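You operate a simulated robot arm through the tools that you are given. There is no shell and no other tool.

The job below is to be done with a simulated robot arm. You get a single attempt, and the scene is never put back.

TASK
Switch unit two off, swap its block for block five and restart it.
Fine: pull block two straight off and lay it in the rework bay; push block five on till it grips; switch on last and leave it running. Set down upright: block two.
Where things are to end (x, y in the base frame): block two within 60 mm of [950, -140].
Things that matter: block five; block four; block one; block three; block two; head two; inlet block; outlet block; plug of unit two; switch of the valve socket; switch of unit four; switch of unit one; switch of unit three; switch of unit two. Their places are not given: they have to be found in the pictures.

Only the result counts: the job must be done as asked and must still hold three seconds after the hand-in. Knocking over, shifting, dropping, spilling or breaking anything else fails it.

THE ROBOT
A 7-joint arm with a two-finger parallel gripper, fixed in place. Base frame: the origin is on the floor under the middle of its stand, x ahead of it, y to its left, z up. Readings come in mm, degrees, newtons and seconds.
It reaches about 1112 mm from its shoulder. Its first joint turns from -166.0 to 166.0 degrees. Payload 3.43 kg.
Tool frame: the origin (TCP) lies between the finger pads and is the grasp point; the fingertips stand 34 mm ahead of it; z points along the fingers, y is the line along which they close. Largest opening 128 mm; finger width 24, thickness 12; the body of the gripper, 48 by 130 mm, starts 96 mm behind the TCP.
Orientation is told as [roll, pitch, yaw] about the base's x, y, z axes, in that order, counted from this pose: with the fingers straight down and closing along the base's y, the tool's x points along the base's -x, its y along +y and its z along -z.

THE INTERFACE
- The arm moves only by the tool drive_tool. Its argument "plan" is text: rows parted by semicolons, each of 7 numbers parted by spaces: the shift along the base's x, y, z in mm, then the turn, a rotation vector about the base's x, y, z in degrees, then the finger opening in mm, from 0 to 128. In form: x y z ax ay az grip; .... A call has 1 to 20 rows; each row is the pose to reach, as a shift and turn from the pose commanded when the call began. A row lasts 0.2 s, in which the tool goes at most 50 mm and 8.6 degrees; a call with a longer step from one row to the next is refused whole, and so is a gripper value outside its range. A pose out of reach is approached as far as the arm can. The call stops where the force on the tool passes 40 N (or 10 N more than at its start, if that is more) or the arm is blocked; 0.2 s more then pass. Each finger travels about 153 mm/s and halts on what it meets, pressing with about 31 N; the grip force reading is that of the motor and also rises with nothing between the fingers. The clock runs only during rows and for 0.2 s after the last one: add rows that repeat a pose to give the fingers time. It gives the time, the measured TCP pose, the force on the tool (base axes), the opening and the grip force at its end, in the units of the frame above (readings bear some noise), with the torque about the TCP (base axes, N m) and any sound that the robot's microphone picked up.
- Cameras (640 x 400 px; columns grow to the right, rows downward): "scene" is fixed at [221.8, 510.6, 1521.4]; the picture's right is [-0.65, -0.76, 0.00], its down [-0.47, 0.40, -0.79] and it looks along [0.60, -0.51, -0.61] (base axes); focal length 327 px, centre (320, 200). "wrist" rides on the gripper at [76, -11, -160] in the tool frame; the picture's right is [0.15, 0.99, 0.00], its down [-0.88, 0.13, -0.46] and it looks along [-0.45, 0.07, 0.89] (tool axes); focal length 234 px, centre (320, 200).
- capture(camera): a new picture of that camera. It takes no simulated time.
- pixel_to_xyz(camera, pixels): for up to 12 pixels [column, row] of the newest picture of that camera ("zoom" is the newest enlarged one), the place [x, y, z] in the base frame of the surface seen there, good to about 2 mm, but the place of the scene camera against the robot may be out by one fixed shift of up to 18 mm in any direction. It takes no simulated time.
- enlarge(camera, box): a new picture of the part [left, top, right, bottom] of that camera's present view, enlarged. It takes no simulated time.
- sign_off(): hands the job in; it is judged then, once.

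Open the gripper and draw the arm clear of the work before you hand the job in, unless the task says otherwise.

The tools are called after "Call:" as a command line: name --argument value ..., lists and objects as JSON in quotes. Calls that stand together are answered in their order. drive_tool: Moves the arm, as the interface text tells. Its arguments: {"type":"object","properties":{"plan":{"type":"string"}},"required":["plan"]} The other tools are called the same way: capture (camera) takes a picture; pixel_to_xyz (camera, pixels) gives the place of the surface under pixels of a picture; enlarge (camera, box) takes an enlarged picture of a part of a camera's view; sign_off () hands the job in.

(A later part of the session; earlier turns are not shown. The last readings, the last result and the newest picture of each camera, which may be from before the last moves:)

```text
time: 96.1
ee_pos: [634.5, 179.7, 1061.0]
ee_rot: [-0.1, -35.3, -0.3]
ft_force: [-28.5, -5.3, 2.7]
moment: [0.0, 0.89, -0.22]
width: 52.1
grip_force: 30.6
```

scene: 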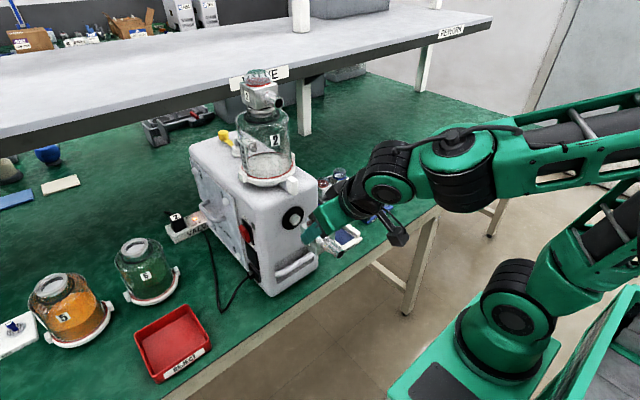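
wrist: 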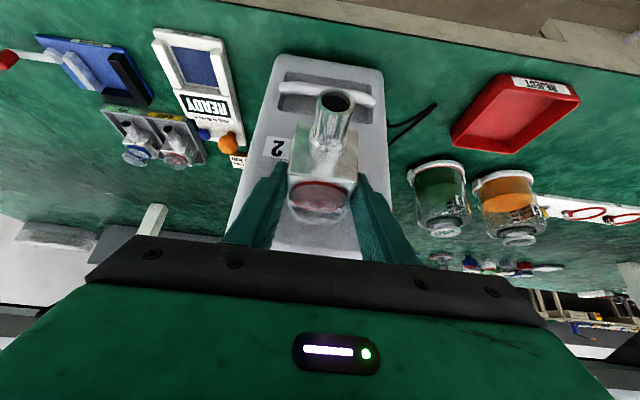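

Force builds to −28.5 N. I push one more millimetre and measure the block's face.

Call:
drive_tool --plan "0.7 -0.3 0 0 0 0 40; 0.7 -0.3 0 0 0 0 40"

Call:
capture --camera "wrist"

Call:
enlarge --camera "wrist" --box '[270, 80, 370, 220]'

Call:
pixel_to_xyz --camera "zoom" --pixels '[[255, 200], [250, 240], [415, 200], [410, 260], [320, 255], [318, 65], [411, 72], [362, 31], [358, 93], [200, 200], [480, 200], [170, 210]]'

```text
time: 96.7
ee_pos: [635.8, 180.6, 1060.5]
ee_rot: [0.0, -35.3, -0.2]
ft_force: [-31.2, -0.3, -1.1]
moment: [0.05, 0.55, -0.09]
width: 52.0
grip_force: 31.0
```

```text
taken
```

wrist: 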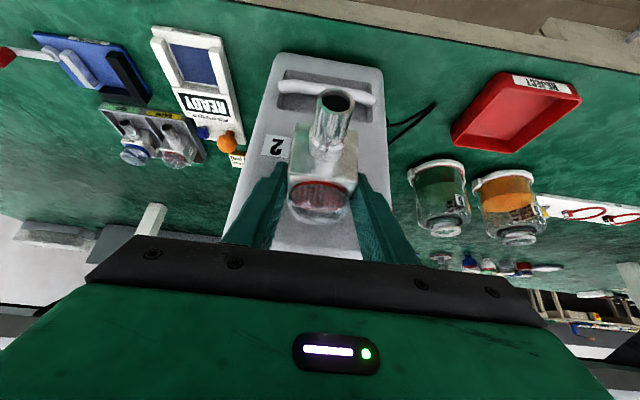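

```text
2.86 times, centred on (320, 150) of wrist
```

zoom: 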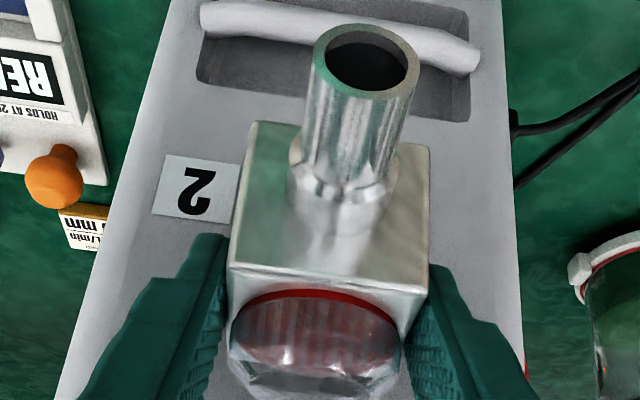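

```text
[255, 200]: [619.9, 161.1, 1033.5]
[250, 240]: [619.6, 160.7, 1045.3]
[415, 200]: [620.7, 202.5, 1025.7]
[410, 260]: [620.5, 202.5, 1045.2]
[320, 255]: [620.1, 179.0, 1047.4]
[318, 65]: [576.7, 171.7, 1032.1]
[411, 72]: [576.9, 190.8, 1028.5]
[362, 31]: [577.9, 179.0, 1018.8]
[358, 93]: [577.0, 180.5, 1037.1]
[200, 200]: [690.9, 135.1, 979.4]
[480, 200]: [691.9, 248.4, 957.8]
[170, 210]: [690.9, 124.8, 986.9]
```

Again at the stop (face 620.2, −31 N). I relax in smaller steps, with dwell, reading force each time.

Call:
drive_tool --plan "-0.5 0 0 0 0 0 40; -1 0 0 0 0 0 40; -1 0 0 0 0 0 40"

Call:
drive_tool --plan "-0.5 0 0 0 0 0 40; -0.5 0 0 0 0 0 40"

Call:
drive_tool --plan "-0.5 0 0 0 0 0 40; -0.5 0 0 0 0 0 40"

```text
time: 97.5
ee_pos: [635.3, 178.7, 1060.4]
ee_rot: [0.0, -35.4, -0.3]
ft_force: [-12.5, 5.1, -14.5]
moment: [0.24, 0.17, 0.6]
width: 51.7
grip_force: 31.2
```

```text
time: 98.1
ee_pos: [635.1, 179.9, 1061.3]
ee_rot: [0.0, -35.3, -0.3]
ft_force: [-6.8, 4.4, -12.2]
moment: [0.08, 0.2, 0.65]
width: 51.8
grip_force: 30.5
```

```text
time: 98.7
ee_pos: [635.0, 180.5, 1059.5]
ee_rot: [0.0, -35.3, -0.4]
ft_force: [1.9, 4.5, -14.6]
moment: [0.05, -0.15, 0.69]
width: 51.7
grip_force: 31.2
```

The spigot is now constraining the block (z −14.6, y +4.5 N). I relieve those lateral loads before any tug.

Call:
drive_tool --plan "0 0.2 -0.4 0 0 0 40; 0 0.3 -0.8 0 0 0 40; 0 0.3 -0.8 0 0 0 40"

Call:
drive_tool --plan "0 0 0 0 0 0 40; 0 0 0 0 0 0 40"

```text
time: 99.5
ee_pos: [635.4, 178.7, 1061.4]
ee_rot: [0.0, -35.5, -0.4]
ft_force: [8.6, 1.4, -1.6]
moment: [-0.34, -0.07, 0.64]
width: 51.9
grip_force: 30.9
```

```text
time: 100.1
ee_pos: [634.2, 180.1, 1058.0]
ee_rot: [0.0, -35.3, -0.3]
ft_force: [-1.1, -0.4, -3.7]
moment: [-0.01, -0.04, 0.02]
width: 51.8
grip_force: 30.9
```

Forces dropped to plain weight again. I check the face position.

Call:
drive_tool --plan "0 0 0 0 0 0 40; 0 0 0 0 0 0 40"

Call:
capture --camera "wrist"

Call:
enlarge --camera "wrist" --box '[270, 80, 370, 220]'

Call:
pixel_to_xyz --camera "zoom" --pixels '[[255, 200], [250, 240], [415, 200], [410, 260], [320, 255], [318, 65], [411, 72], [362, 31], [358, 93], [200, 200], [480, 200], [170, 210]]'

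```text
time: 100.7
ee_pos: [634.3, 179.5, 1059.7]
ee_rot: [-0.1, -35.3, -0.3]
ft_force: [-0.3, 0.1, -2.4]
moment: [0.01, 0.05, -0.01]
width: 51.7
grip_force: 31.6
```

```text
taken
```

wrist: 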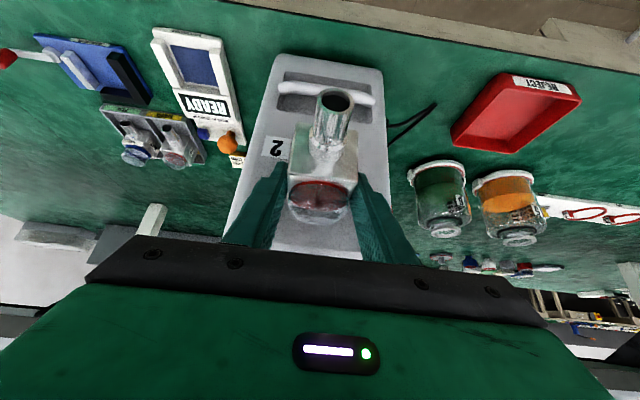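

```text
2.86 times, centred on (320, 150) of wrist
```

zoom: 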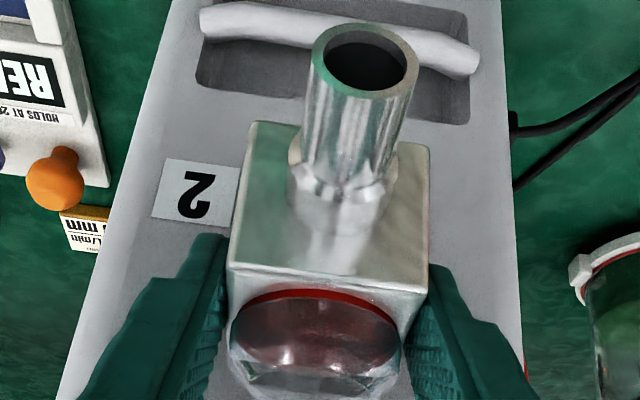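

```text
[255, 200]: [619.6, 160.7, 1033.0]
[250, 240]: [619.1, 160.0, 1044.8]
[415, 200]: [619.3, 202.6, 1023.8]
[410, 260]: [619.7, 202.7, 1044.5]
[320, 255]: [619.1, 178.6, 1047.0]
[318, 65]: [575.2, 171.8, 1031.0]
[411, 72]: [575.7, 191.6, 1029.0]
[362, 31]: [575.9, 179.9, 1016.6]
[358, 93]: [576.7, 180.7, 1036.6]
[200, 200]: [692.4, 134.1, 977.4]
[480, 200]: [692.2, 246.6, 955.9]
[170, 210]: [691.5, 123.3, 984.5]
```

The face sits about 0.9 mm back (619.3), after holding roughly 8 N of pull. I push home once more and will then unload it with the side forces kept near zero.

Call:
drive_tool --plan "0.7 0 0 0 0 0 40; 1.4 0 0 0 0 0 40; 2.1 0 0 0 0 0 40; 2.8 0 0 0 0 0 40; 2.8 0 0 0 0 0 40"

Call:
drive_tool --plan "0 0 0 0 0 0 40; 0 0 0 0 0 0 40"

```text
time: 101.9
ee_pos: [636.5, 179.2, 1059.3]
ee_rot: [0.1, -35.3, -0.3]
ft_force: [0.6, -0.3, -4.0]
moment: [-0.02, 0.04, 0.01]
width: 51.7
grip_force: 31.1
```

```text
time: 102.5
ee_pos: [637.5, 178.5, 1059.6]
ee_rot: [0.1, -35.2, -0.4]
ft_force: [-0.6, 0.4, -3.6]
moment: [-0.02, 0.01, 0.01]
width: 51.6
grip_force: 30.9
```

Now it moved on freely with no force to x≈637, so the earlier stop was a misalignment. I measure the face.

Call:
capture --camera "wrist"

Call:
enlarge --camera "wrist" --box '[270, 80, 370, 220]'

Call:
pixel_to_xyz --camera "zoom" --pixels '[[255, 200], [250, 240], [415, 200], [410, 260], [320, 255], [318, 65], [411, 72], [362, 31], [358, 93], [200, 200], [480, 200], [170, 210]]'

Call:
enlarge --camera "scene" --box '[278, 195, 338, 255]'

```text
taken
```

wrist: 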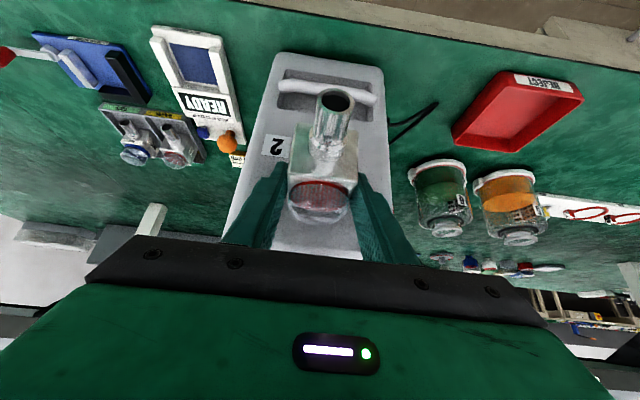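

```text
2.86 times, centred on (320, 150) of wrist
```

zoom: 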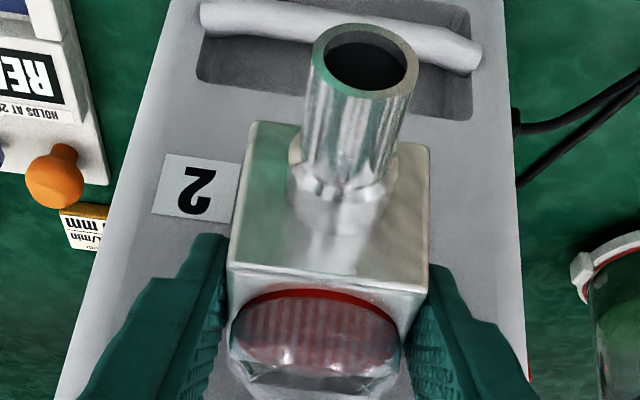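

```text
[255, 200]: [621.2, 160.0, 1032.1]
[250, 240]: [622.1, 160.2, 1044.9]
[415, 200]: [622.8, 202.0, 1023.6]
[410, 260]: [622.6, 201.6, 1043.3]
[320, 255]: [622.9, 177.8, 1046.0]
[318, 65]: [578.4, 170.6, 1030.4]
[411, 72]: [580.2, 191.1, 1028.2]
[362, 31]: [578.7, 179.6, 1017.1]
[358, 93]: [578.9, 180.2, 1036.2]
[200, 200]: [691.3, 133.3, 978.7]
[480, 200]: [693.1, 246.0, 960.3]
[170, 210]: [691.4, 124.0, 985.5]
```

```text
6.67 times, centred on (308, 225) of scene
```

zoom: 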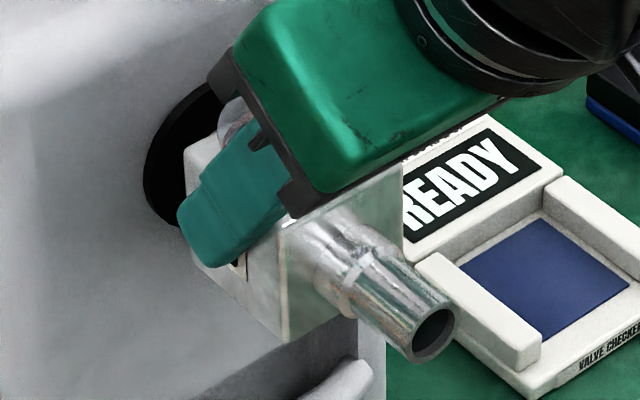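

The face is now at ≈622.3, deeper than before, with no load: the lower z was the right alignment. I keep pushing on gently.

Call:
drive_tool --plan "0.8 0 0 0 0 0 40; 1.6 0 0 0 0 0 40; 2.4 0 0 0 0 0 40; 3.2 0 0 0 0 0 40; 4 0 0 0 0 0 40"

Call:
drive_tool --plan "0 0 0 0 0 0 40; 0 0 0 0 0 0 40"

```text
time: 103.7
ee_pos: [640.6, 178.9, 1061.2]
ee_rot: [0.0, -35.3, -0.3]
ft_force: [0.5, -0.8, -3.3]
moment: [-0.04, 0.06, 0.04]
width: 51.7
grip_force: 31.1
```

```text
time: 104.3
ee_pos: [642.1, 179.2, 1059.7]
ee_rot: [0.1, -35.3, -0.3]
ft_force: [0.7, 0.0, -3.5]
moment: [-0.04, 0.01, -0.02]
width: 51.7
grip_force: 31.2
```

Still free at x≈641. I look again at where the block is.

Call:
capture --camera "wrist"

Call:
enlarge --camera "wrist" --box '[270, 80, 370, 220]'

Call:
pixel_to_xyz --camera "zoom" --pixels '[[255, 200], [250, 240], [415, 200], [410, 260], [320, 255], [318, 65], [411, 72], [362, 31], [358, 93], [200, 200], [480, 200], [170, 210]]'

Call:
enlarge --camera "scene" --box '[278, 195, 338, 255]'

```text
taken
```

wrist: 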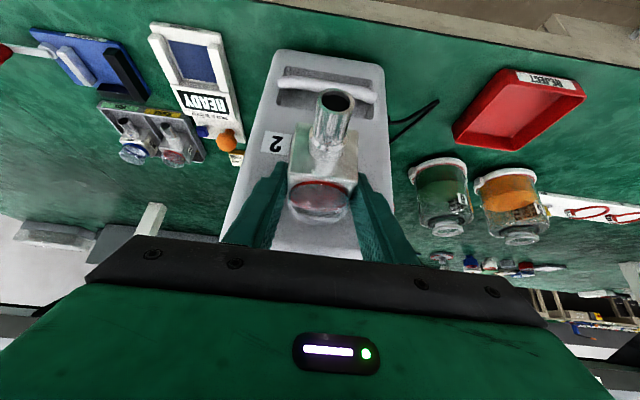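

```text
2.86 times, centred on (320, 150) of wrist
```

zoom: 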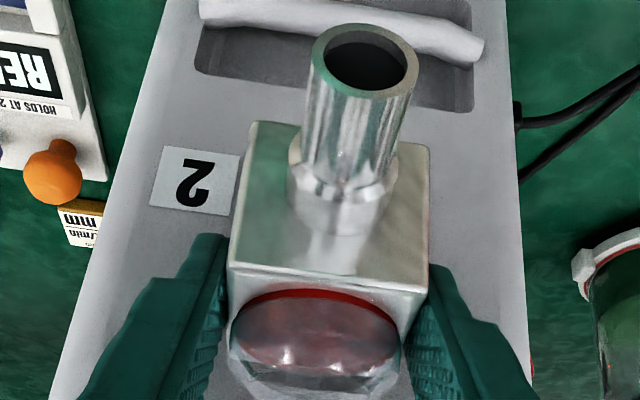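

```text
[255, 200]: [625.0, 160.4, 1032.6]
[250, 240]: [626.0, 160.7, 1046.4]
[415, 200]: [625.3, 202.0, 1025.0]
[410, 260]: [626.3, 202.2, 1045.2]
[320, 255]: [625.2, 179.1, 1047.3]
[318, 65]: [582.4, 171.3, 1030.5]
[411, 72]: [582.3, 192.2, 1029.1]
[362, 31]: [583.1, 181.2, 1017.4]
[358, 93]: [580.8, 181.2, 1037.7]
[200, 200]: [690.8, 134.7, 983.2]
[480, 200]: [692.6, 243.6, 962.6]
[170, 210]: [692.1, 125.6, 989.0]
```

```text
6.67 times, centred on (308, 225) of scene
```

zoom: 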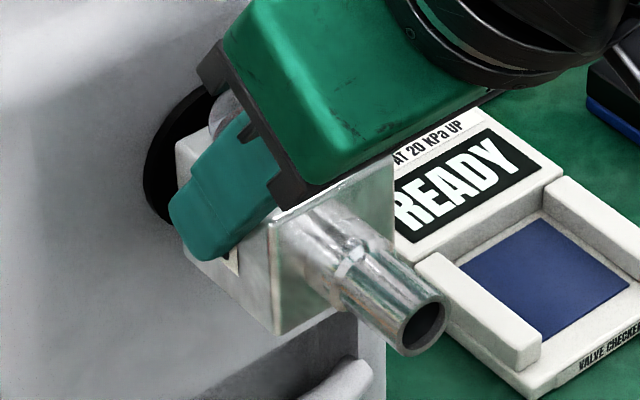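

The face is at 625.7 and still free, the stub having entered the ring. I continue pushing in small steps until real resistance comes.

Call:
drive_tool --plan "0.8 0 0 0 0 0 40; 1.6 0 0 0 0 0 40; 2.4 0 0 0 0 0 40; 2.4 0 0 0 0 0 40"

Call:
drive_tool --plan "0.8 0 0 0 0 0 40; 1.6 0 0 0 0 0 40; 1.6 0 0 0 0 0 40"

```text
time: 105.3
ee_pos: [643.1, 179.7, 1059.5]
ee_rot: [-0.1, -35.3, -0.3]
ft_force: [1.3, -0.8, -3.1]
moment: [0.02, 0.0, -0.03]
width: 51.8
grip_force: 31.1
```

```text
time: 106.1
ee_pos: [645.2, 177.7, 1059.6]
ee_rot: [0.0, -35.3, -0.3]
ft_force: [0.4, 0.0, -3.3]
moment: [-0.03, 0.03, -0.01]
width: 51.9
grip_force: 31.5
```

Still no resistance at x=645. I look closely at the joint from the scene camera.

Call:
enlarge --camera "scene" --box '[288, 200, 318, 230]'

Call:
enlarge --camera "scene" --box '[268, 185, 348, 265]'

Call:
capture --camera "wrist"

Call:
enlarge --camera "wrist" --box '[270, 80, 370, 260]'

Call:
pixel_to_xyz --camera "zoom" --pixels '[[268, 170], [266, 200], [395, 180], [390, 220], [320, 215], [318, 65], [388, 72], [355, 45], [352, 90]]'

```text
13.33 times, centred on (303, 215) of scene
```

zoom: 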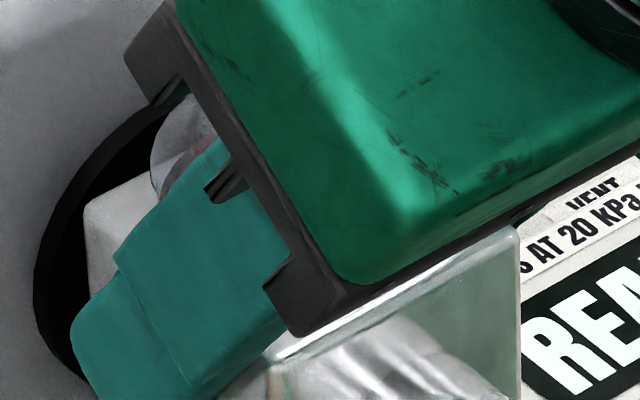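

```text
5.00 times, centred on (308, 225) of scene
```

zoom: 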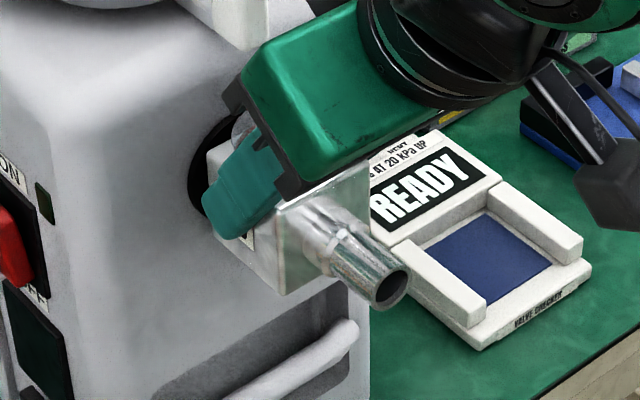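

```text
taken
```

wrist: 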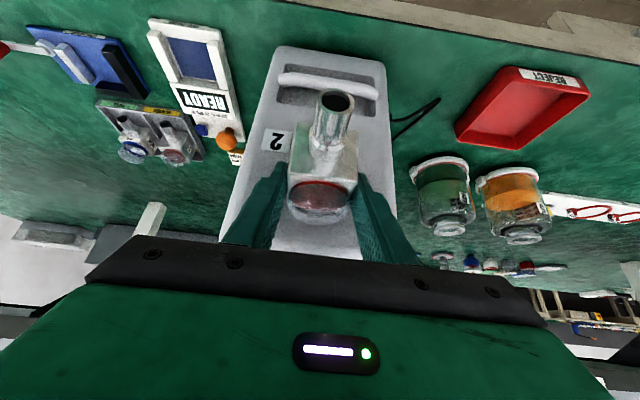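

```text
2.22 times, centred on (320, 170) of wrist
```

zoom: 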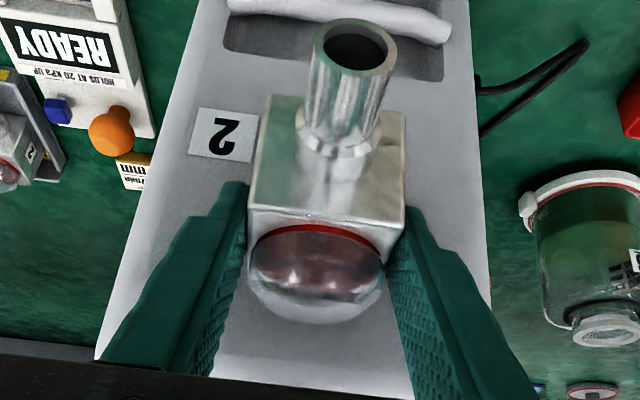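

```text
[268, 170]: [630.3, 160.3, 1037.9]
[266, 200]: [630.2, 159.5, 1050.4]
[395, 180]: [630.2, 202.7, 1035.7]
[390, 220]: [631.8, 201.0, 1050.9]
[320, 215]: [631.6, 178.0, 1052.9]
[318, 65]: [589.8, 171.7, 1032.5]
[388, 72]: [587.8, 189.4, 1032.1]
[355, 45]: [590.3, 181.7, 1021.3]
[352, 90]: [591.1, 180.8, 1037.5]
```

The face is now at ≈630.5, the block's rear almost at the black flange, consistent with the socket sliding over the ring. I push on for the last millimetres to the hard stop.

Call:
drive_tool --plan "0.7 0 0 0 0 0 40; 1.4 0 0 0 0 0 40; 1.4 0 0 0 0 0 40"

Call:
drive_tool --plan "0.7 0 0 0 0 0 40; 1.4 0 0 0 0 0 40; 1.4 0 0 0 0 0 40"

```text
time: 106.9
ee_pos: [647.2, 179.2, 1059.0]
ee_rot: [0.0, -35.3, -0.2]
ft_force: [-0.7, 0.1, -2.2]
moment: [0.01, 0.01, -0.01]
width: 51.6
grip_force: 30.7
```

```text
time: 107.7
ee_pos: [648.5, 179.0, 1060.4]
ee_rot: [0.1, -35.3, -0.4]
ft_force: [-0.4, -0.3, -2.2]
moment: [0.01, -0.01, 0.01]
width: 51.9
grip_force: 30.9
```

Still no resistance at 648.5. I measure the face again and probe sideways by 1 mm to see whether the block is guided by the spigot.

Call:
capture --camera "wrist"

Call:
enlarge --camera "wrist" --box '[270, 80, 370, 220]'

Call:
pixel_to_xyz --camera "zoom" --pixels '[[255, 200], [250, 240], [415, 200], [410, 260], [320, 255], [318, 65], [411, 72], [362, 31], [358, 93], [200, 200], [480, 200], [170, 210]]'

Call:
enlarge --camera "scene" --box '[278, 195, 318, 235]'

Call:
drive_tool --plan "0 0.5 0 0 0 0 40; 0 1 0 0 0 0 40; 0 1 0 0 0 0 40"

```text
taken
```

wrist: 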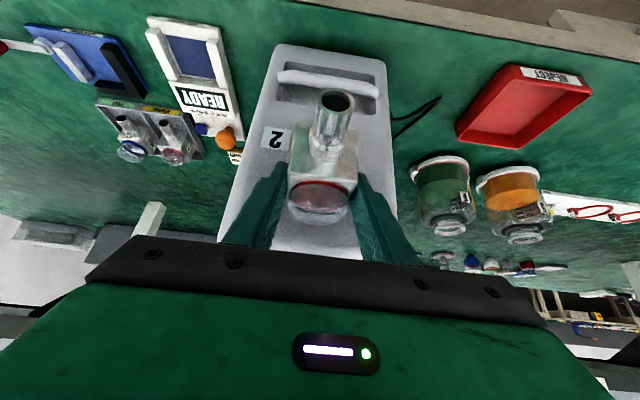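

```text
2.86 times, centred on (320, 150) of wrist
```

zoom: 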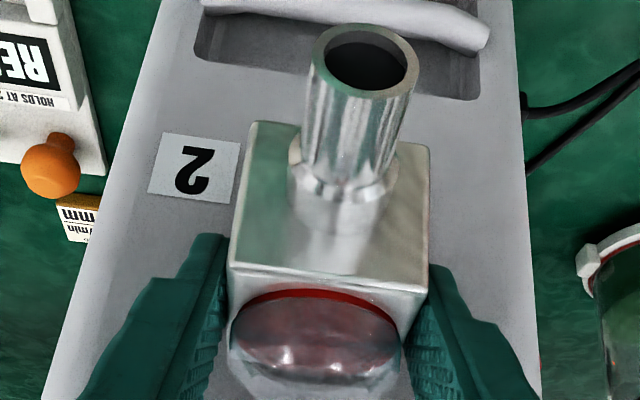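

```text
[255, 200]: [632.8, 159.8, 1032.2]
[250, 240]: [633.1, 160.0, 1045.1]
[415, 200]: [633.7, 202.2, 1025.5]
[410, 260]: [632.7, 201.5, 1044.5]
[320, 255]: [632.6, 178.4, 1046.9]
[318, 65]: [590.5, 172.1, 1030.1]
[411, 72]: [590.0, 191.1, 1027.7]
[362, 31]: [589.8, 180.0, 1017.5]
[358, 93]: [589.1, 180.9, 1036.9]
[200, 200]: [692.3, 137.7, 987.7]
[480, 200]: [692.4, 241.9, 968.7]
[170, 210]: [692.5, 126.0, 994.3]
```

```text
10.00 times, centred on (298, 215) of scene
```

zoom: 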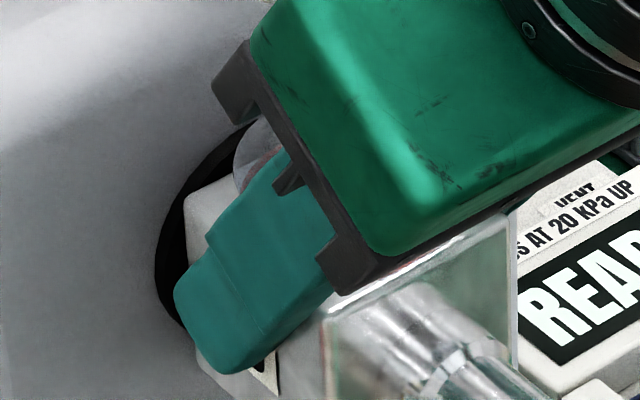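

```text
time: 108.5
ee_pos: [647.9, 180.9, 1059.8]
ee_rot: [-0.1, -35.3, -0.3]
ft_force: [-0.1, 0.2, -2.4]
moment: [-0.01, 0.01, -0.01]
width: 51.7
grip_force: 31.0
```

Face at 633 and no side guidance, so something is off with my picture of the seat. I check whether the unit itself has moved by re-measuring the same scene pixels as before contact.

Call:
enlarge --camera "scene" --box '[278, 195, 338, 255]'

Call:
pixel_to_xyz --camera "zoom" --pixels '[[175, 150], [160, 150], [155, 180], [100, 100], [50, 200], [100, 300], [200, 350], [30, 50], [340, 300], [190, 140], [200, 170], [178, 180]]'

Call:
enlarge --camera "scene" --box '[232, 208, 272, 248]'

Call:
pixel_to_xyz --camera "zoom" --pixels '[[265, 100], [330, 200], [400, 200], [210, 50], [500, 300], [300, 250]]'

```text
6.67 times, centred on (308, 225) of scene
```

zoom: 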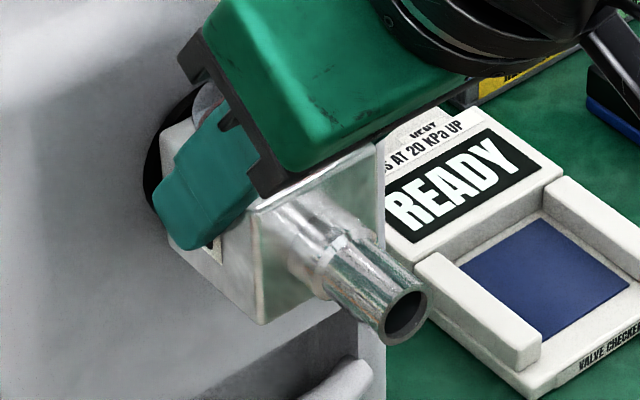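

```text
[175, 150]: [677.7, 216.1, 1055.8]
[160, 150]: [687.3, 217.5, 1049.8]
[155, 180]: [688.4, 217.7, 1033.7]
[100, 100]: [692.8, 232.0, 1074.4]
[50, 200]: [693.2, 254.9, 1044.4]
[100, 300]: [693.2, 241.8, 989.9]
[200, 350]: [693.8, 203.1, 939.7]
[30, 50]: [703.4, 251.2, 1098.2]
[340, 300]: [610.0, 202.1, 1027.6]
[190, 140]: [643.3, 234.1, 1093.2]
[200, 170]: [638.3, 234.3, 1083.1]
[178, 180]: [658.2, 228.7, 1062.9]
```

```text
10.00 times, centred on (252, 228) of scene
```

zoom: 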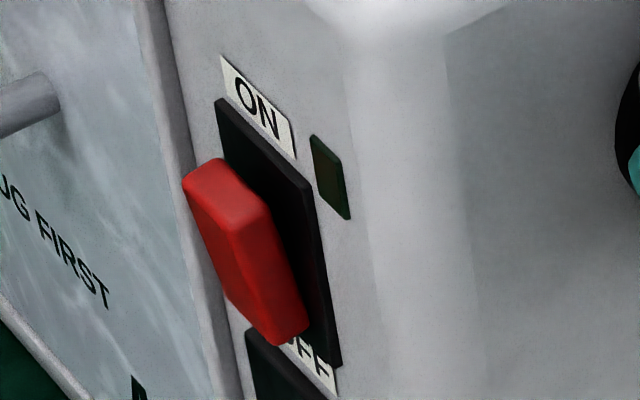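

```text
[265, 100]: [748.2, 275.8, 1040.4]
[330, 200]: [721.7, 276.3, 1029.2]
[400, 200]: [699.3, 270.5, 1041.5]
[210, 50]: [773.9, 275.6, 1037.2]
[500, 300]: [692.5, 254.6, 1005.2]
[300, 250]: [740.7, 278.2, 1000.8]
```

The unit has shifted perhaps 1–2 mm under the earlier jam push, so I must stay gentle. The block now slides freely; I continue forward slowly to find the true stop, re-centring y first.

Call:
drive_tool --plan "0 -0.5 0 0 0 0 40; 0.8 -0.7 0 0 0 0 40; 1.6 -0.7 0 0 0 0 40; 1.6 -0.7 0 0 0 0 40"

Call:
drive_tool --plan "0.8 0 0 0 0 0 40; 1.6 0 0 0 0 0 40; 1.6 0 0 0 0 0 40"

```text
time: 109.5
ee_pos: [649.6, 179.2, 1058.6]
ee_rot: [0.1, -35.3, -0.3]
ft_force: [0.4, -0.5, -3.7]
moment: [0.01, 0.04, 0.0]
width: 51.8
grip_force: 31.4
```

```text
time: 110.3
ee_pos: [652.0, 178.9, 1060.4]
ee_rot: [0.0, -35.3, -0.3]
ft_force: [0.8, 0.1, -2.8]
moment: [-0.01, -0.01, 0.02]
width: 51.7
grip_force: 30.7
```

Still free at 651. I look again at the gap between block and flange before pushing further.

Call:
enlarge --camera "scene" --box '[278, 200, 308, 230]'

Call:
pixel_to_xyz --camera "zoom" --pixels '[[180, 150], [170, 250], [200, 140], [215, 125], [230, 100], [150, 200], [140, 300], [200, 180], [260, 60], [100, 200], [220, 160], [190, 200]]'

Call:
capture --camera "wrist"

Call:
enlarge --camera "wrist" --box '[255, 150, 385, 260]'

```text
13.33 times, centred on (293, 215) of scene
```

zoom: 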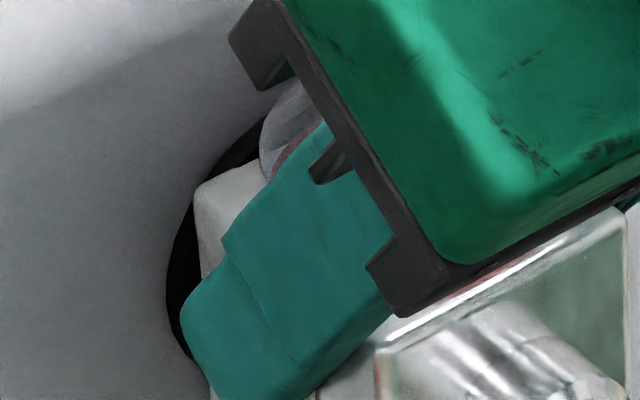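

```text
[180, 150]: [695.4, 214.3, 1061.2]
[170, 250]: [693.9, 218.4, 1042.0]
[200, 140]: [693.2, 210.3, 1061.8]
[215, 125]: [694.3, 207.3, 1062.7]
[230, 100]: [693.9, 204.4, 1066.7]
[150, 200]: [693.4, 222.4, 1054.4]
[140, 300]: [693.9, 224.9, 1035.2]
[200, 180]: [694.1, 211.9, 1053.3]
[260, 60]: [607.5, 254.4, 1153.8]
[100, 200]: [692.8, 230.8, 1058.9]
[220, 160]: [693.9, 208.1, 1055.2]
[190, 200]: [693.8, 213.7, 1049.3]
```

```text
taken
```

wrist: 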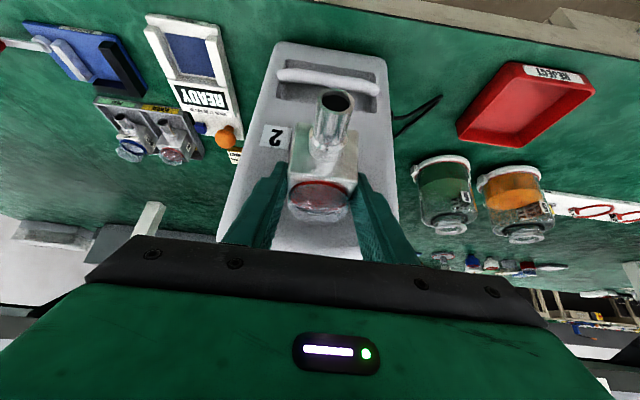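

```text
3.64 times, centred on (320, 205) of wrist
```

zoom: 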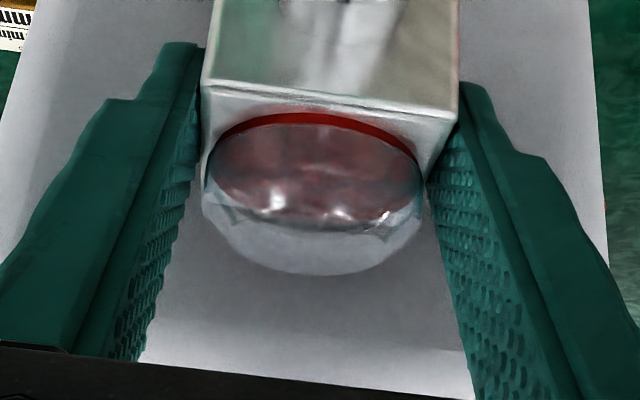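

I need to see the block's rear and the spigot bore to understand the fit. I withdraw straight back along −x and then turn the block so its rear faces the scene camera.

Call:
drive_tool --plan "-3 0 0 0 0 0 40; -7 0 0 0 0 0 40; -12 0 0 0 0 0 40; -18 0 0 0 0 0 40; -24 0 0 0 0 0 40; -32 0 0 0 0 0 40; -42 0 0 0 0 0 40; -54 0 0 0 0 0 40; -66 0 0 0 0 0 40; -78 0 0 0 0 0 40; -90 0 0 0 0 0 40; -105 0 0 0 0 0 40; -118 0 0 0 0 0 40; -118 0 0 0 0 0 40"

Call:
enlarge --camera "scene" --box '[278, 195, 338, 255]'

Call:
pixel_to_xyz --camera "zoom" --pixels '[[267, 155], [220, 190], [262, 140], [235, 200], [268, 170], [175, 150], [280, 110], [220, 140], [200, 215], [100, 100], [240, 172], [50, 200]]'

Call:
capture --camera "wrist"

```text
time: 113.3
ee_pos: [533.3, 178.9, 1060.2]
ee_rot: [0.1, -35.4, -0.3]
ft_force: [-0.6, 0.3, -3.1]
moment: [0.0, 0.03, -0.06]
width: 51.7
grip_force: 31.2
```

```text
6.67 times, centred on (308, 225) of scene
```

zoom: 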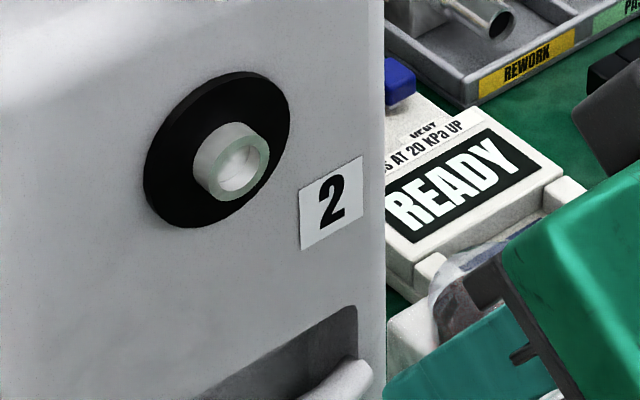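

```text
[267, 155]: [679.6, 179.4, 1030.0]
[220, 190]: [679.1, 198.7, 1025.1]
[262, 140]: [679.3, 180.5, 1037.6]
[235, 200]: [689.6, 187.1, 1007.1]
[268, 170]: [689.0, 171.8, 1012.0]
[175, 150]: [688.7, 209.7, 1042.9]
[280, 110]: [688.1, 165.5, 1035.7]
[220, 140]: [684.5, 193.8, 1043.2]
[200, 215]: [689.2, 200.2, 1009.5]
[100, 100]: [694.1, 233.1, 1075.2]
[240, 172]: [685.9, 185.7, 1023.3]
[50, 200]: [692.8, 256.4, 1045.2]
```

```text
taken
```

wrist: 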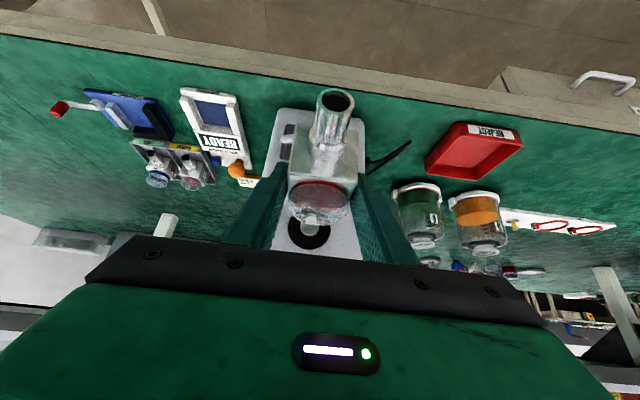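

The spigot ring and flange are in plain view at (310,233) of the wrist camera below the dome. I zoom in to measure its centre.

Call:
enlarge --camera "wrist" --box '[280, 195, 345, 260]'

Call:
pixel_to_xyz --camera "zoom" --pixels '[[262, 290], [352, 300], [270, 330], [340, 335], [305, 345], [300, 300], [225, 300], [385, 330], [305, 385], [300, 320], [250, 380], [350, 380]]'

```text
6.15 times, centred on (312, 228) of wrist
```

zoom: 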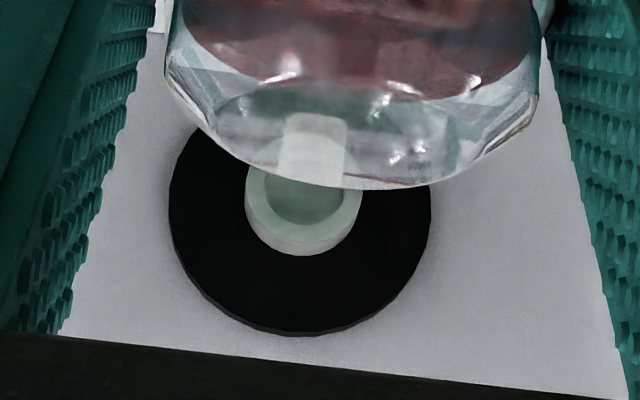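

```text
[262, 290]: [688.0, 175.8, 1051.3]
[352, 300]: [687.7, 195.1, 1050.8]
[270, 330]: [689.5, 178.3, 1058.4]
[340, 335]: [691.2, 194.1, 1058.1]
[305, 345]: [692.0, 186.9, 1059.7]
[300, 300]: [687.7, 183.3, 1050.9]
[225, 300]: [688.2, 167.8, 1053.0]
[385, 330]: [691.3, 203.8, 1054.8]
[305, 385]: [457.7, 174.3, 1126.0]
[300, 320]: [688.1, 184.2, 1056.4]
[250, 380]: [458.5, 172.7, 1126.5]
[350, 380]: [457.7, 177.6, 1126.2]
```

I query the edges of the flange and ring directly to get their centre.

Call:
pixel_to_xyz --camera "zoom" --pixels '[[174, 200], [174, 220], [427, 215], [427, 225], [300, 330], [250, 200], [358, 205], [250, 215], [356, 215], [303, 250], [303, 240], [305, 210]]'

Call:
drive_tool --plan "0 0 0 0 0 0 40; 0 0 0 0 0 0 40"

Call:
drive_tool --plan "0 0 0 0 0 0 40; 0 0 0 0 0 0 40"

Call:
drive_tool --plan "0 0 0 0 0 0 40; 0 0 0 0 0 0 40"

```text
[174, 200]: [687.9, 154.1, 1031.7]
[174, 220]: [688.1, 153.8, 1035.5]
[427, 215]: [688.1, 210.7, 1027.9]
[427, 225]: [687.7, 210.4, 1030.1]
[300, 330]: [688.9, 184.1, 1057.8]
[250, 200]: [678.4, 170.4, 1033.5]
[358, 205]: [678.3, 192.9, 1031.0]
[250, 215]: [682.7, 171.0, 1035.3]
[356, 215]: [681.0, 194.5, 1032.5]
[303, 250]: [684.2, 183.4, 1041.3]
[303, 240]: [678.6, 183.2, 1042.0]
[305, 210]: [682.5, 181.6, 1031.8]
```

```text
time: 113.9
ee_pos: [534.3, 178.7, 1059.7]
ee_rot: [-0.1, -35.2, -0.3]
ft_force: [0.2, 1.1, -3.2]
moment: [0.0, 0.03, -0.03]
width: 51.9
grip_force: 30.7
```

```text
time: 114.5
ee_pos: [533.3, 180.0, 1060.4]
ee_rot: [0.1, -35.2, -0.4]
ft_force: [0.5, -0.4, -2.0]
moment: [0.02, 0.0, 0.0]
width: 51.7
grip_force: 30.8
```

```text
time: 115.1
ee_pos: [533.4, 179.2, 1059.2]
ee_rot: [0.0, -35.2, -0.3]
ft_force: [0.2, 0.0, -3.0]
moment: [-0.01, 0.03, -0.01]
width: 51.8
grip_force: 30.8
```

The flange now reads x≈688 and the ring centre ≈(182,1030). To resolve how the rear of the block fits, I raise block five and turn it so its rear faces the scene camera.

Call:
drive_tool --plan "-5 -10 30 0 0 0 40; -10 -20 60 0 0 0 40; -15 -35 90 0 0 0 40; -20 -60 120 0 0 0 40; -20 -90 140 0 0 0 40; -20 -125 145 0 0 0 40; -20 -160 145 0 0 0 40; -20 -195 145 0 0 0 40; -20 -230 145 0 0 0 40; -20 -250 145 0 0 0 40; -20 -250 145 0 0 0 40"

Call:
drive_tool --plan "0 0 0 0 0 8 40; 0 0 0 0 0 16 40; 0 0 0 0 0 24 40; 0 0 0 0 0 32 40; 0 0 0 0 0 40 40; 0 0 0 0 0 48 40; 0 0 0 0 0 56 40; 0 0 0 0 0 64 40; 0 0 0 0 0 72 40; 0 0 0 0 0 72 40"

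Call:
capture --camera "scene"

```text
time: 117.5
ee_pos: [514.3, -71.3, 1205.4]
ee_rot: [0.0, -35.3, -0.3]
ft_force: [0.5, -0.9, -3.1]
moment: [0.0, 0.02, 0.0]
width: 51.8
grip_force: 30.9
```

```text
time: 119.7
ee_pos: [513.4, -70.8, 1204.3]
ee_rot: [-0.1, -35.4, 71.7]
ft_force: [-0.1, -0.6, -3.7]
moment: [0.02, 0.0, -0.05]
width: 51.7
grip_force: 31.1
```

```text
taken
```

scene: 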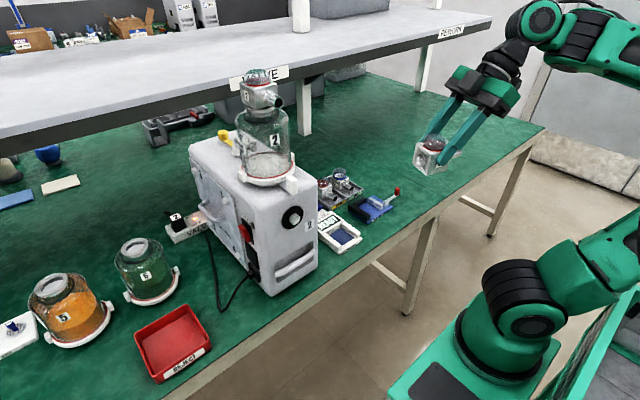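

The block's rear now faces the camera at (430,155). I enlarge it, and also the spigot.

Call:
enlarge --camera "scene" --box '[400, 125, 470, 185]'

Call:
pixel_to_xyz --camera "zoom" --pixels '[[240, 200], [200, 220], [280, 250], [220, 200], [260, 220], [180, 180], [240, 260], [300, 220]]'

Call:
enlarge --camera "scene" --box '[280, 200, 310, 230]'

Call:
enlarge --camera "scene" --box '[305, 160, 375, 215]'

```text
6.67 times, centred on (435, 155) of scene
```

zoom: 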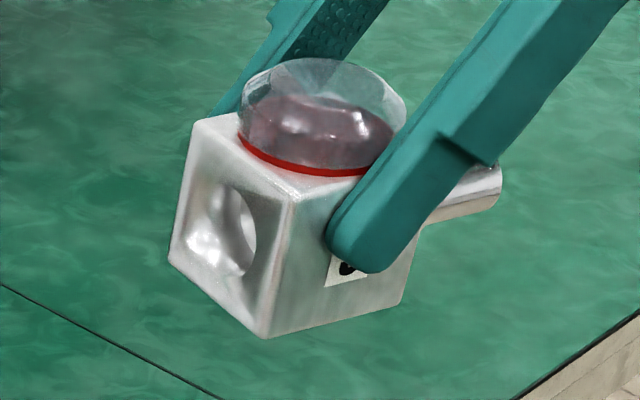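

```text
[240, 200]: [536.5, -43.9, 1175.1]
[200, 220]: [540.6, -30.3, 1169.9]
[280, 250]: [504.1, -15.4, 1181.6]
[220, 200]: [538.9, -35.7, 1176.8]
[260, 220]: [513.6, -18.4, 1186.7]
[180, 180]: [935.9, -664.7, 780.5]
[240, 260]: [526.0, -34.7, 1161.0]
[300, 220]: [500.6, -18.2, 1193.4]
```

```text
13.33 times, centred on (295, 215) of scene
```

zoom: 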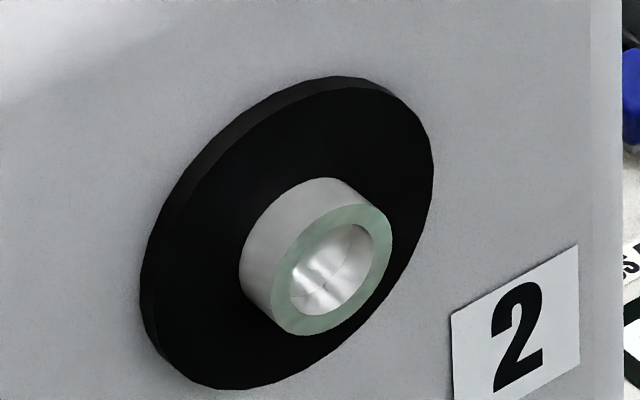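

```text
7.27 times, centred on (340, 188) of scene
```

zoom: 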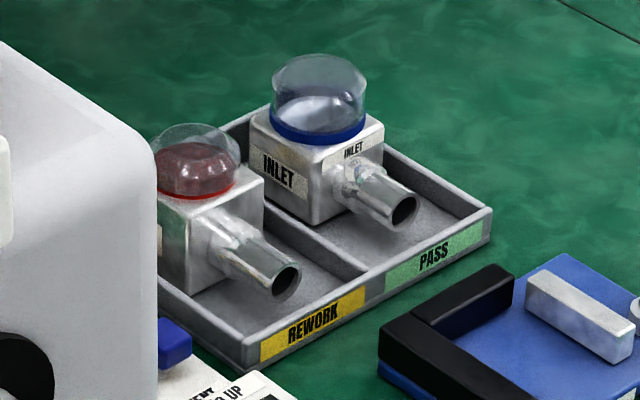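

The rear has a round socket that goes over the ring. I turn back and re-approach from clear with the well-centred alignment, watching forces closely through the whole travel.

Call:
drive_tool --plan "0 0 0 0 0 -8 40; 0 0 0 0 0 -16 40; 0 0 0 0 0 -24 40; 0 0 0 0 0 -32 40; 0 0 0 0 0 -40 40; 0 0 0 0 0 -48 40; 0 0 0 0 0 -56 40; 0 0 0 0 0 -64 40; 0 0 0 0 0 -72 40; 0 0 0 0 0 -72 40"

Call:
drive_tool --plan "5 25 0 0 0 0 40; 10 55 0 0 0 0 40; 15 90 0 0 0 0 40; 20 125 0 0 0 0 40; 25 160 -10 0 0 0 40; 30 195 -30 0 0 0 40; 40 225 -60 0 0 0 40; 50 245 -95 0 0 0 40; 60 250 -125 0 0 0 40; 68 250 -143 0 0 0 40; 68 250 -144 0 0 0 40; 68 250 -144 0 0 0 40"

Call:
drive_tool --plan "0 0 0 0 0 0 40; 0 0 0 0 0 0 40"

Call:
drive_tool --plan "0 0 0 0 0 0 40; 0 0 0 0 0 0 40"

```text
time: 121.9
ee_pos: [513.7, -70.0, 1204.9]
ee_rot: [0.0, -35.3, -0.3]
ft_force: [0.1, 0.4, -2.4]
moment: [-0.02, 0.02, -0.03]
width: 52.0
grip_force: 30.7
```

```text
time: 124.5
ee_pos: [581.6, 180.3, 1060.5]
ee_rot: [0.0, -35.3, -0.3]
ft_force: [0.6, 0.0, -2.9]
moment: [-0.01, 0.05, 0.0]
width: 51.7
grip_force: 30.9
```

```text
time: 125.1
ee_pos: [581.2, 179.8, 1060.6]
ee_rot: [0.0, -35.4, -0.3]
ft_force: [-0.5, 0.3, -2.6]
moment: [0.0, 0.02, -0.02]
width: 51.7
grip_force: 30.8
```

```text
time: 125.7
ee_pos: [581.6, 179.6, 1060.6]
ee_rot: [0.0, -35.2, -0.3]
ft_force: [-0.2, 0.9, -2.9]
moment: [0.01, 0.01, -0.04]
width: 52.0
grip_force: 30.4
```

Settled at (581.5,179.9,1060.6). I set z −0.8 and y −0.3 and advance to x≈626, then continue in single-millimetre steps.

Call:
drive_tool --plan "8 -0.3 -0.8 0 0 0 40; 16 -0.3 -0.8 0 0 0 40; 24 -0.3 -0.8 0 0 0 40; 32 -0.3 -0.8 0 0 0 40; 40 -0.3 -0.8 0 0 0 40; 45 -0.3 -0.8 0 0 0 40; 45 -0.3 -0.8 0 0 0 40"

Call:
drive_tool --plan "1 0 0 0 0 0 40; 2 0 0 0 0 0 40; 3 0 0 0 0 0 40; 4 0 0 0 0 0 40; 4 0 0 0 0 0 40"

Call:
drive_tool --plan "0.7 0 0 0 0 0 40; 1.4 0 0 0 0 0 40; 1.4 0 0 0 0 0 40"

Call:
drive_tool --plan "0.7 0 0 0 0 0 40; 1.4 0 0 0 0 0 40; 1.4 0 0 0 0 0 40"

```text
time: 127.3
ee_pos: [626.5, 178.8, 1059.0]
ee_rot: [0.0, -35.4, -0.2]
ft_force: [0.0, -0.9, -2.8]
moment: [-0.01, 0.02, 0.0]
width: 52.0
grip_force: 31.0
```

```text
time: 128.5
ee_pos: [630.9, 179.4, 1060.2]
ee_rot: [0.0, -35.3, -0.3]
ft_force: [0.0, -0.5, -3.8]
moment: [0.02, 0.05, -0.02]
width: 51.8
grip_force: 31.0
```

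```text
time: 129.3
ee_pos: [632.0, 178.8, 1058.6]
ee_rot: [0.0, -35.3, -0.4]
ft_force: [-0.9, 0.6, -3.4]
moment: [-0.01, 0.04, 0.0]
width: 51.6
grip_force: 30.7
```

```text
time: 130.1
ee_pos: [632.7, 180.2, 1058.9]
ee_rot: [0.0, -35.2, -0.3]
ft_force: [0.2, 0.1, -2.8]
moment: [0.01, -0.03, -0.01]
width: 51.8
grip_force: 31.5
```

No force up to x≈633. I continue through the region where it stopped before.

Call:
drive_tool --plan "0.7 0 0 0 0 0 40; 1.4 0 0 0 0 0 40; 1.4 0 0 0 0 0 40"

Call:
drive_tool --plan "0.7 0 0 0 0 0 40; 1.4 0 0 0 0 0 40; 1.4 0 0 0 0 0 40"

Call:
drive_tool --plan "0.7 0 0 0 0 0 40; 1.4 0 0 0 0 0 40; 1.4 0 0 0 0 0 40"

Call:
drive_tool --plan "0.7 0 0 0 0 0 40; 1.4 0 0 0 0 0 40; 1.4 0 0 0 0 0 40"

```text
time: 130.9
ee_pos: [635.1, 180.1, 1060.3]
ee_rot: [0.0, -35.3, -0.3]
ft_force: [-0.3, -1.0, -2.3]
moment: [-0.04, 0.07, -0.02]
width: 51.7
grip_force: 30.9
```

```text
time: 131.7
ee_pos: [634.9, 179.3, 1060.6]
ee_rot: [-0.1, -35.3, -0.1]
ft_force: [-19.1, -4.5, -1.9]
moment: [0.17, 0.31, -0.49]
width: 51.8
grip_force: 31.1
```

```text
time: 132.5
ee_pos: [635.4, 180.3, 1059.2]
ee_rot: [-0.1, -35.3, -0.2]
ft_force: [-33.1, -1.4, 2.1]
moment: [-0.07, 0.52, -0.46]
width: 51.9
grip_force: 31.3
```

```text
time: 133.3
ee_pos: [637.4, 180.8, 1059.4]
ee_rot: [0.0, -35.2, -0.3]
ft_force: [-30.4, -1.7, -2.0]
moment: [0.13, 0.54, -0.12]
width: 52.1
grip_force: 30.9
```

It stops again at x≈635 from a clear approach with good alignment – so this is the real seat where it grips, and my earlier tugs pulled it off. I now unload carefully without tugging.

Call:
drive_tool --plan "-0.4 0 0 0 0 0 40; -0.8 0 0 0 0 0 40; -0.8 0 0 0 0 0 40"

Call:
drive_tool --plan "-0.4 0 0 0 0 0 40; -0.4 0 0 0 0 0 40"

```text
time: 134.1
ee_pos: [637.1, 179.8, 1060.2]
ee_rot: [-0.1, -35.4, -0.3]
ft_force: [-19.9, 2.0, -9.1]
moment: [0.12, 0.19, 0.14]
width: 51.7
grip_force: 30.4
```

```text
time: 134.7
ee_pos: [636.2, 180.5, 1061.7]
ee_rot: [0.0, -35.3, -0.4]
ft_force: [-17.3, 0.8, -4.6]
moment: [-0.01, 0.68, 0.11]
width: 51.9
grip_force: 30.7
```

Unloading smoothly (−17 N). I continue to about −5 N.

Call:
drive_tool --plan "-0.3 0 0 0 0 0 40; -0.5 0 0 0 0 0 40; -0.5 0 0 0 0 0 40"

Call:
drive_tool --plan "0 0 0 0 0 0 40; 0 0 0 0 0 0 40"

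```text
time: 135.5
ee_pos: [636.7, 180.0, 1060.2]
ee_rot: [0.0, -35.5, -0.4]
ft_force: [-10.8, -3.1, 5.9]
moment: [-0.41, 0.46, 0.23]
width: 51.7
grip_force: 30.8
```

```text
time: 136.1
ee_pos: [636.8, 179.6, 1060.3]
ee_rot: [-0.1, -35.5, -0.4]
ft_force: [-6.9, -3.5, 9.5]
moment: [-0.36, 0.15, 0.15]
width: 51.7
grip_force: 30.7
```

The block is held firmly from both sides (side forces swing ±10 N with it fixed), well above its 3 N weight, so it grips. I ease the residual load and open the fingers in the same call.

Call:
drive_tool --plan "-0.2 -0.2 0.5 0 0 0 40; -0.2 -0.2 0.5 0 0 0 56; -0.2 -0.2 0.5 0 0 0 64; -0.2 -0.2 0.5 0 0 0 68"

Call:
capture --camera "wrist"

Call:
enlarge --camera "scene" --box '[275, 190, 345, 260]'

```text
time: 137.1
ee_pos: [637.5, 179.3, 1060.2]
ee_rot: [0.0, -35.2, -0.3]
ft_force: [-0.2, 0.4, 0.2]
moment: [0.02, -0.01, -0.01]
width: 67.9
grip_force: 0.0
```

```text
taken
```

wrist: 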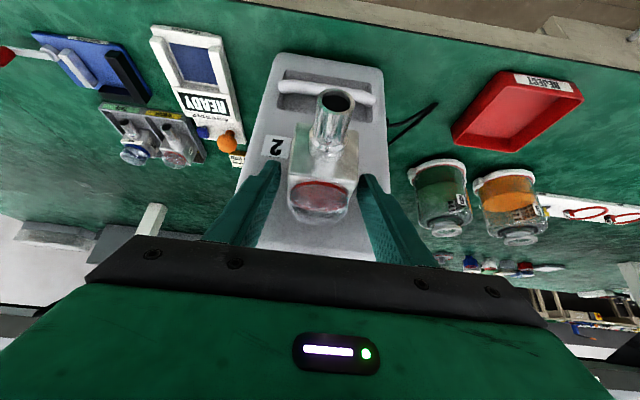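

```text
5.71 times, centred on (310, 225) of scene
```

zoom: 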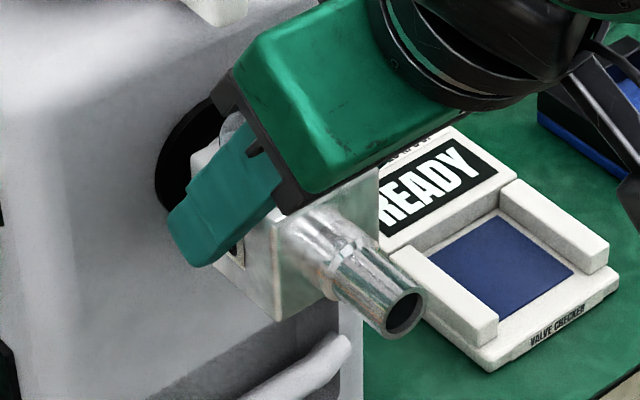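

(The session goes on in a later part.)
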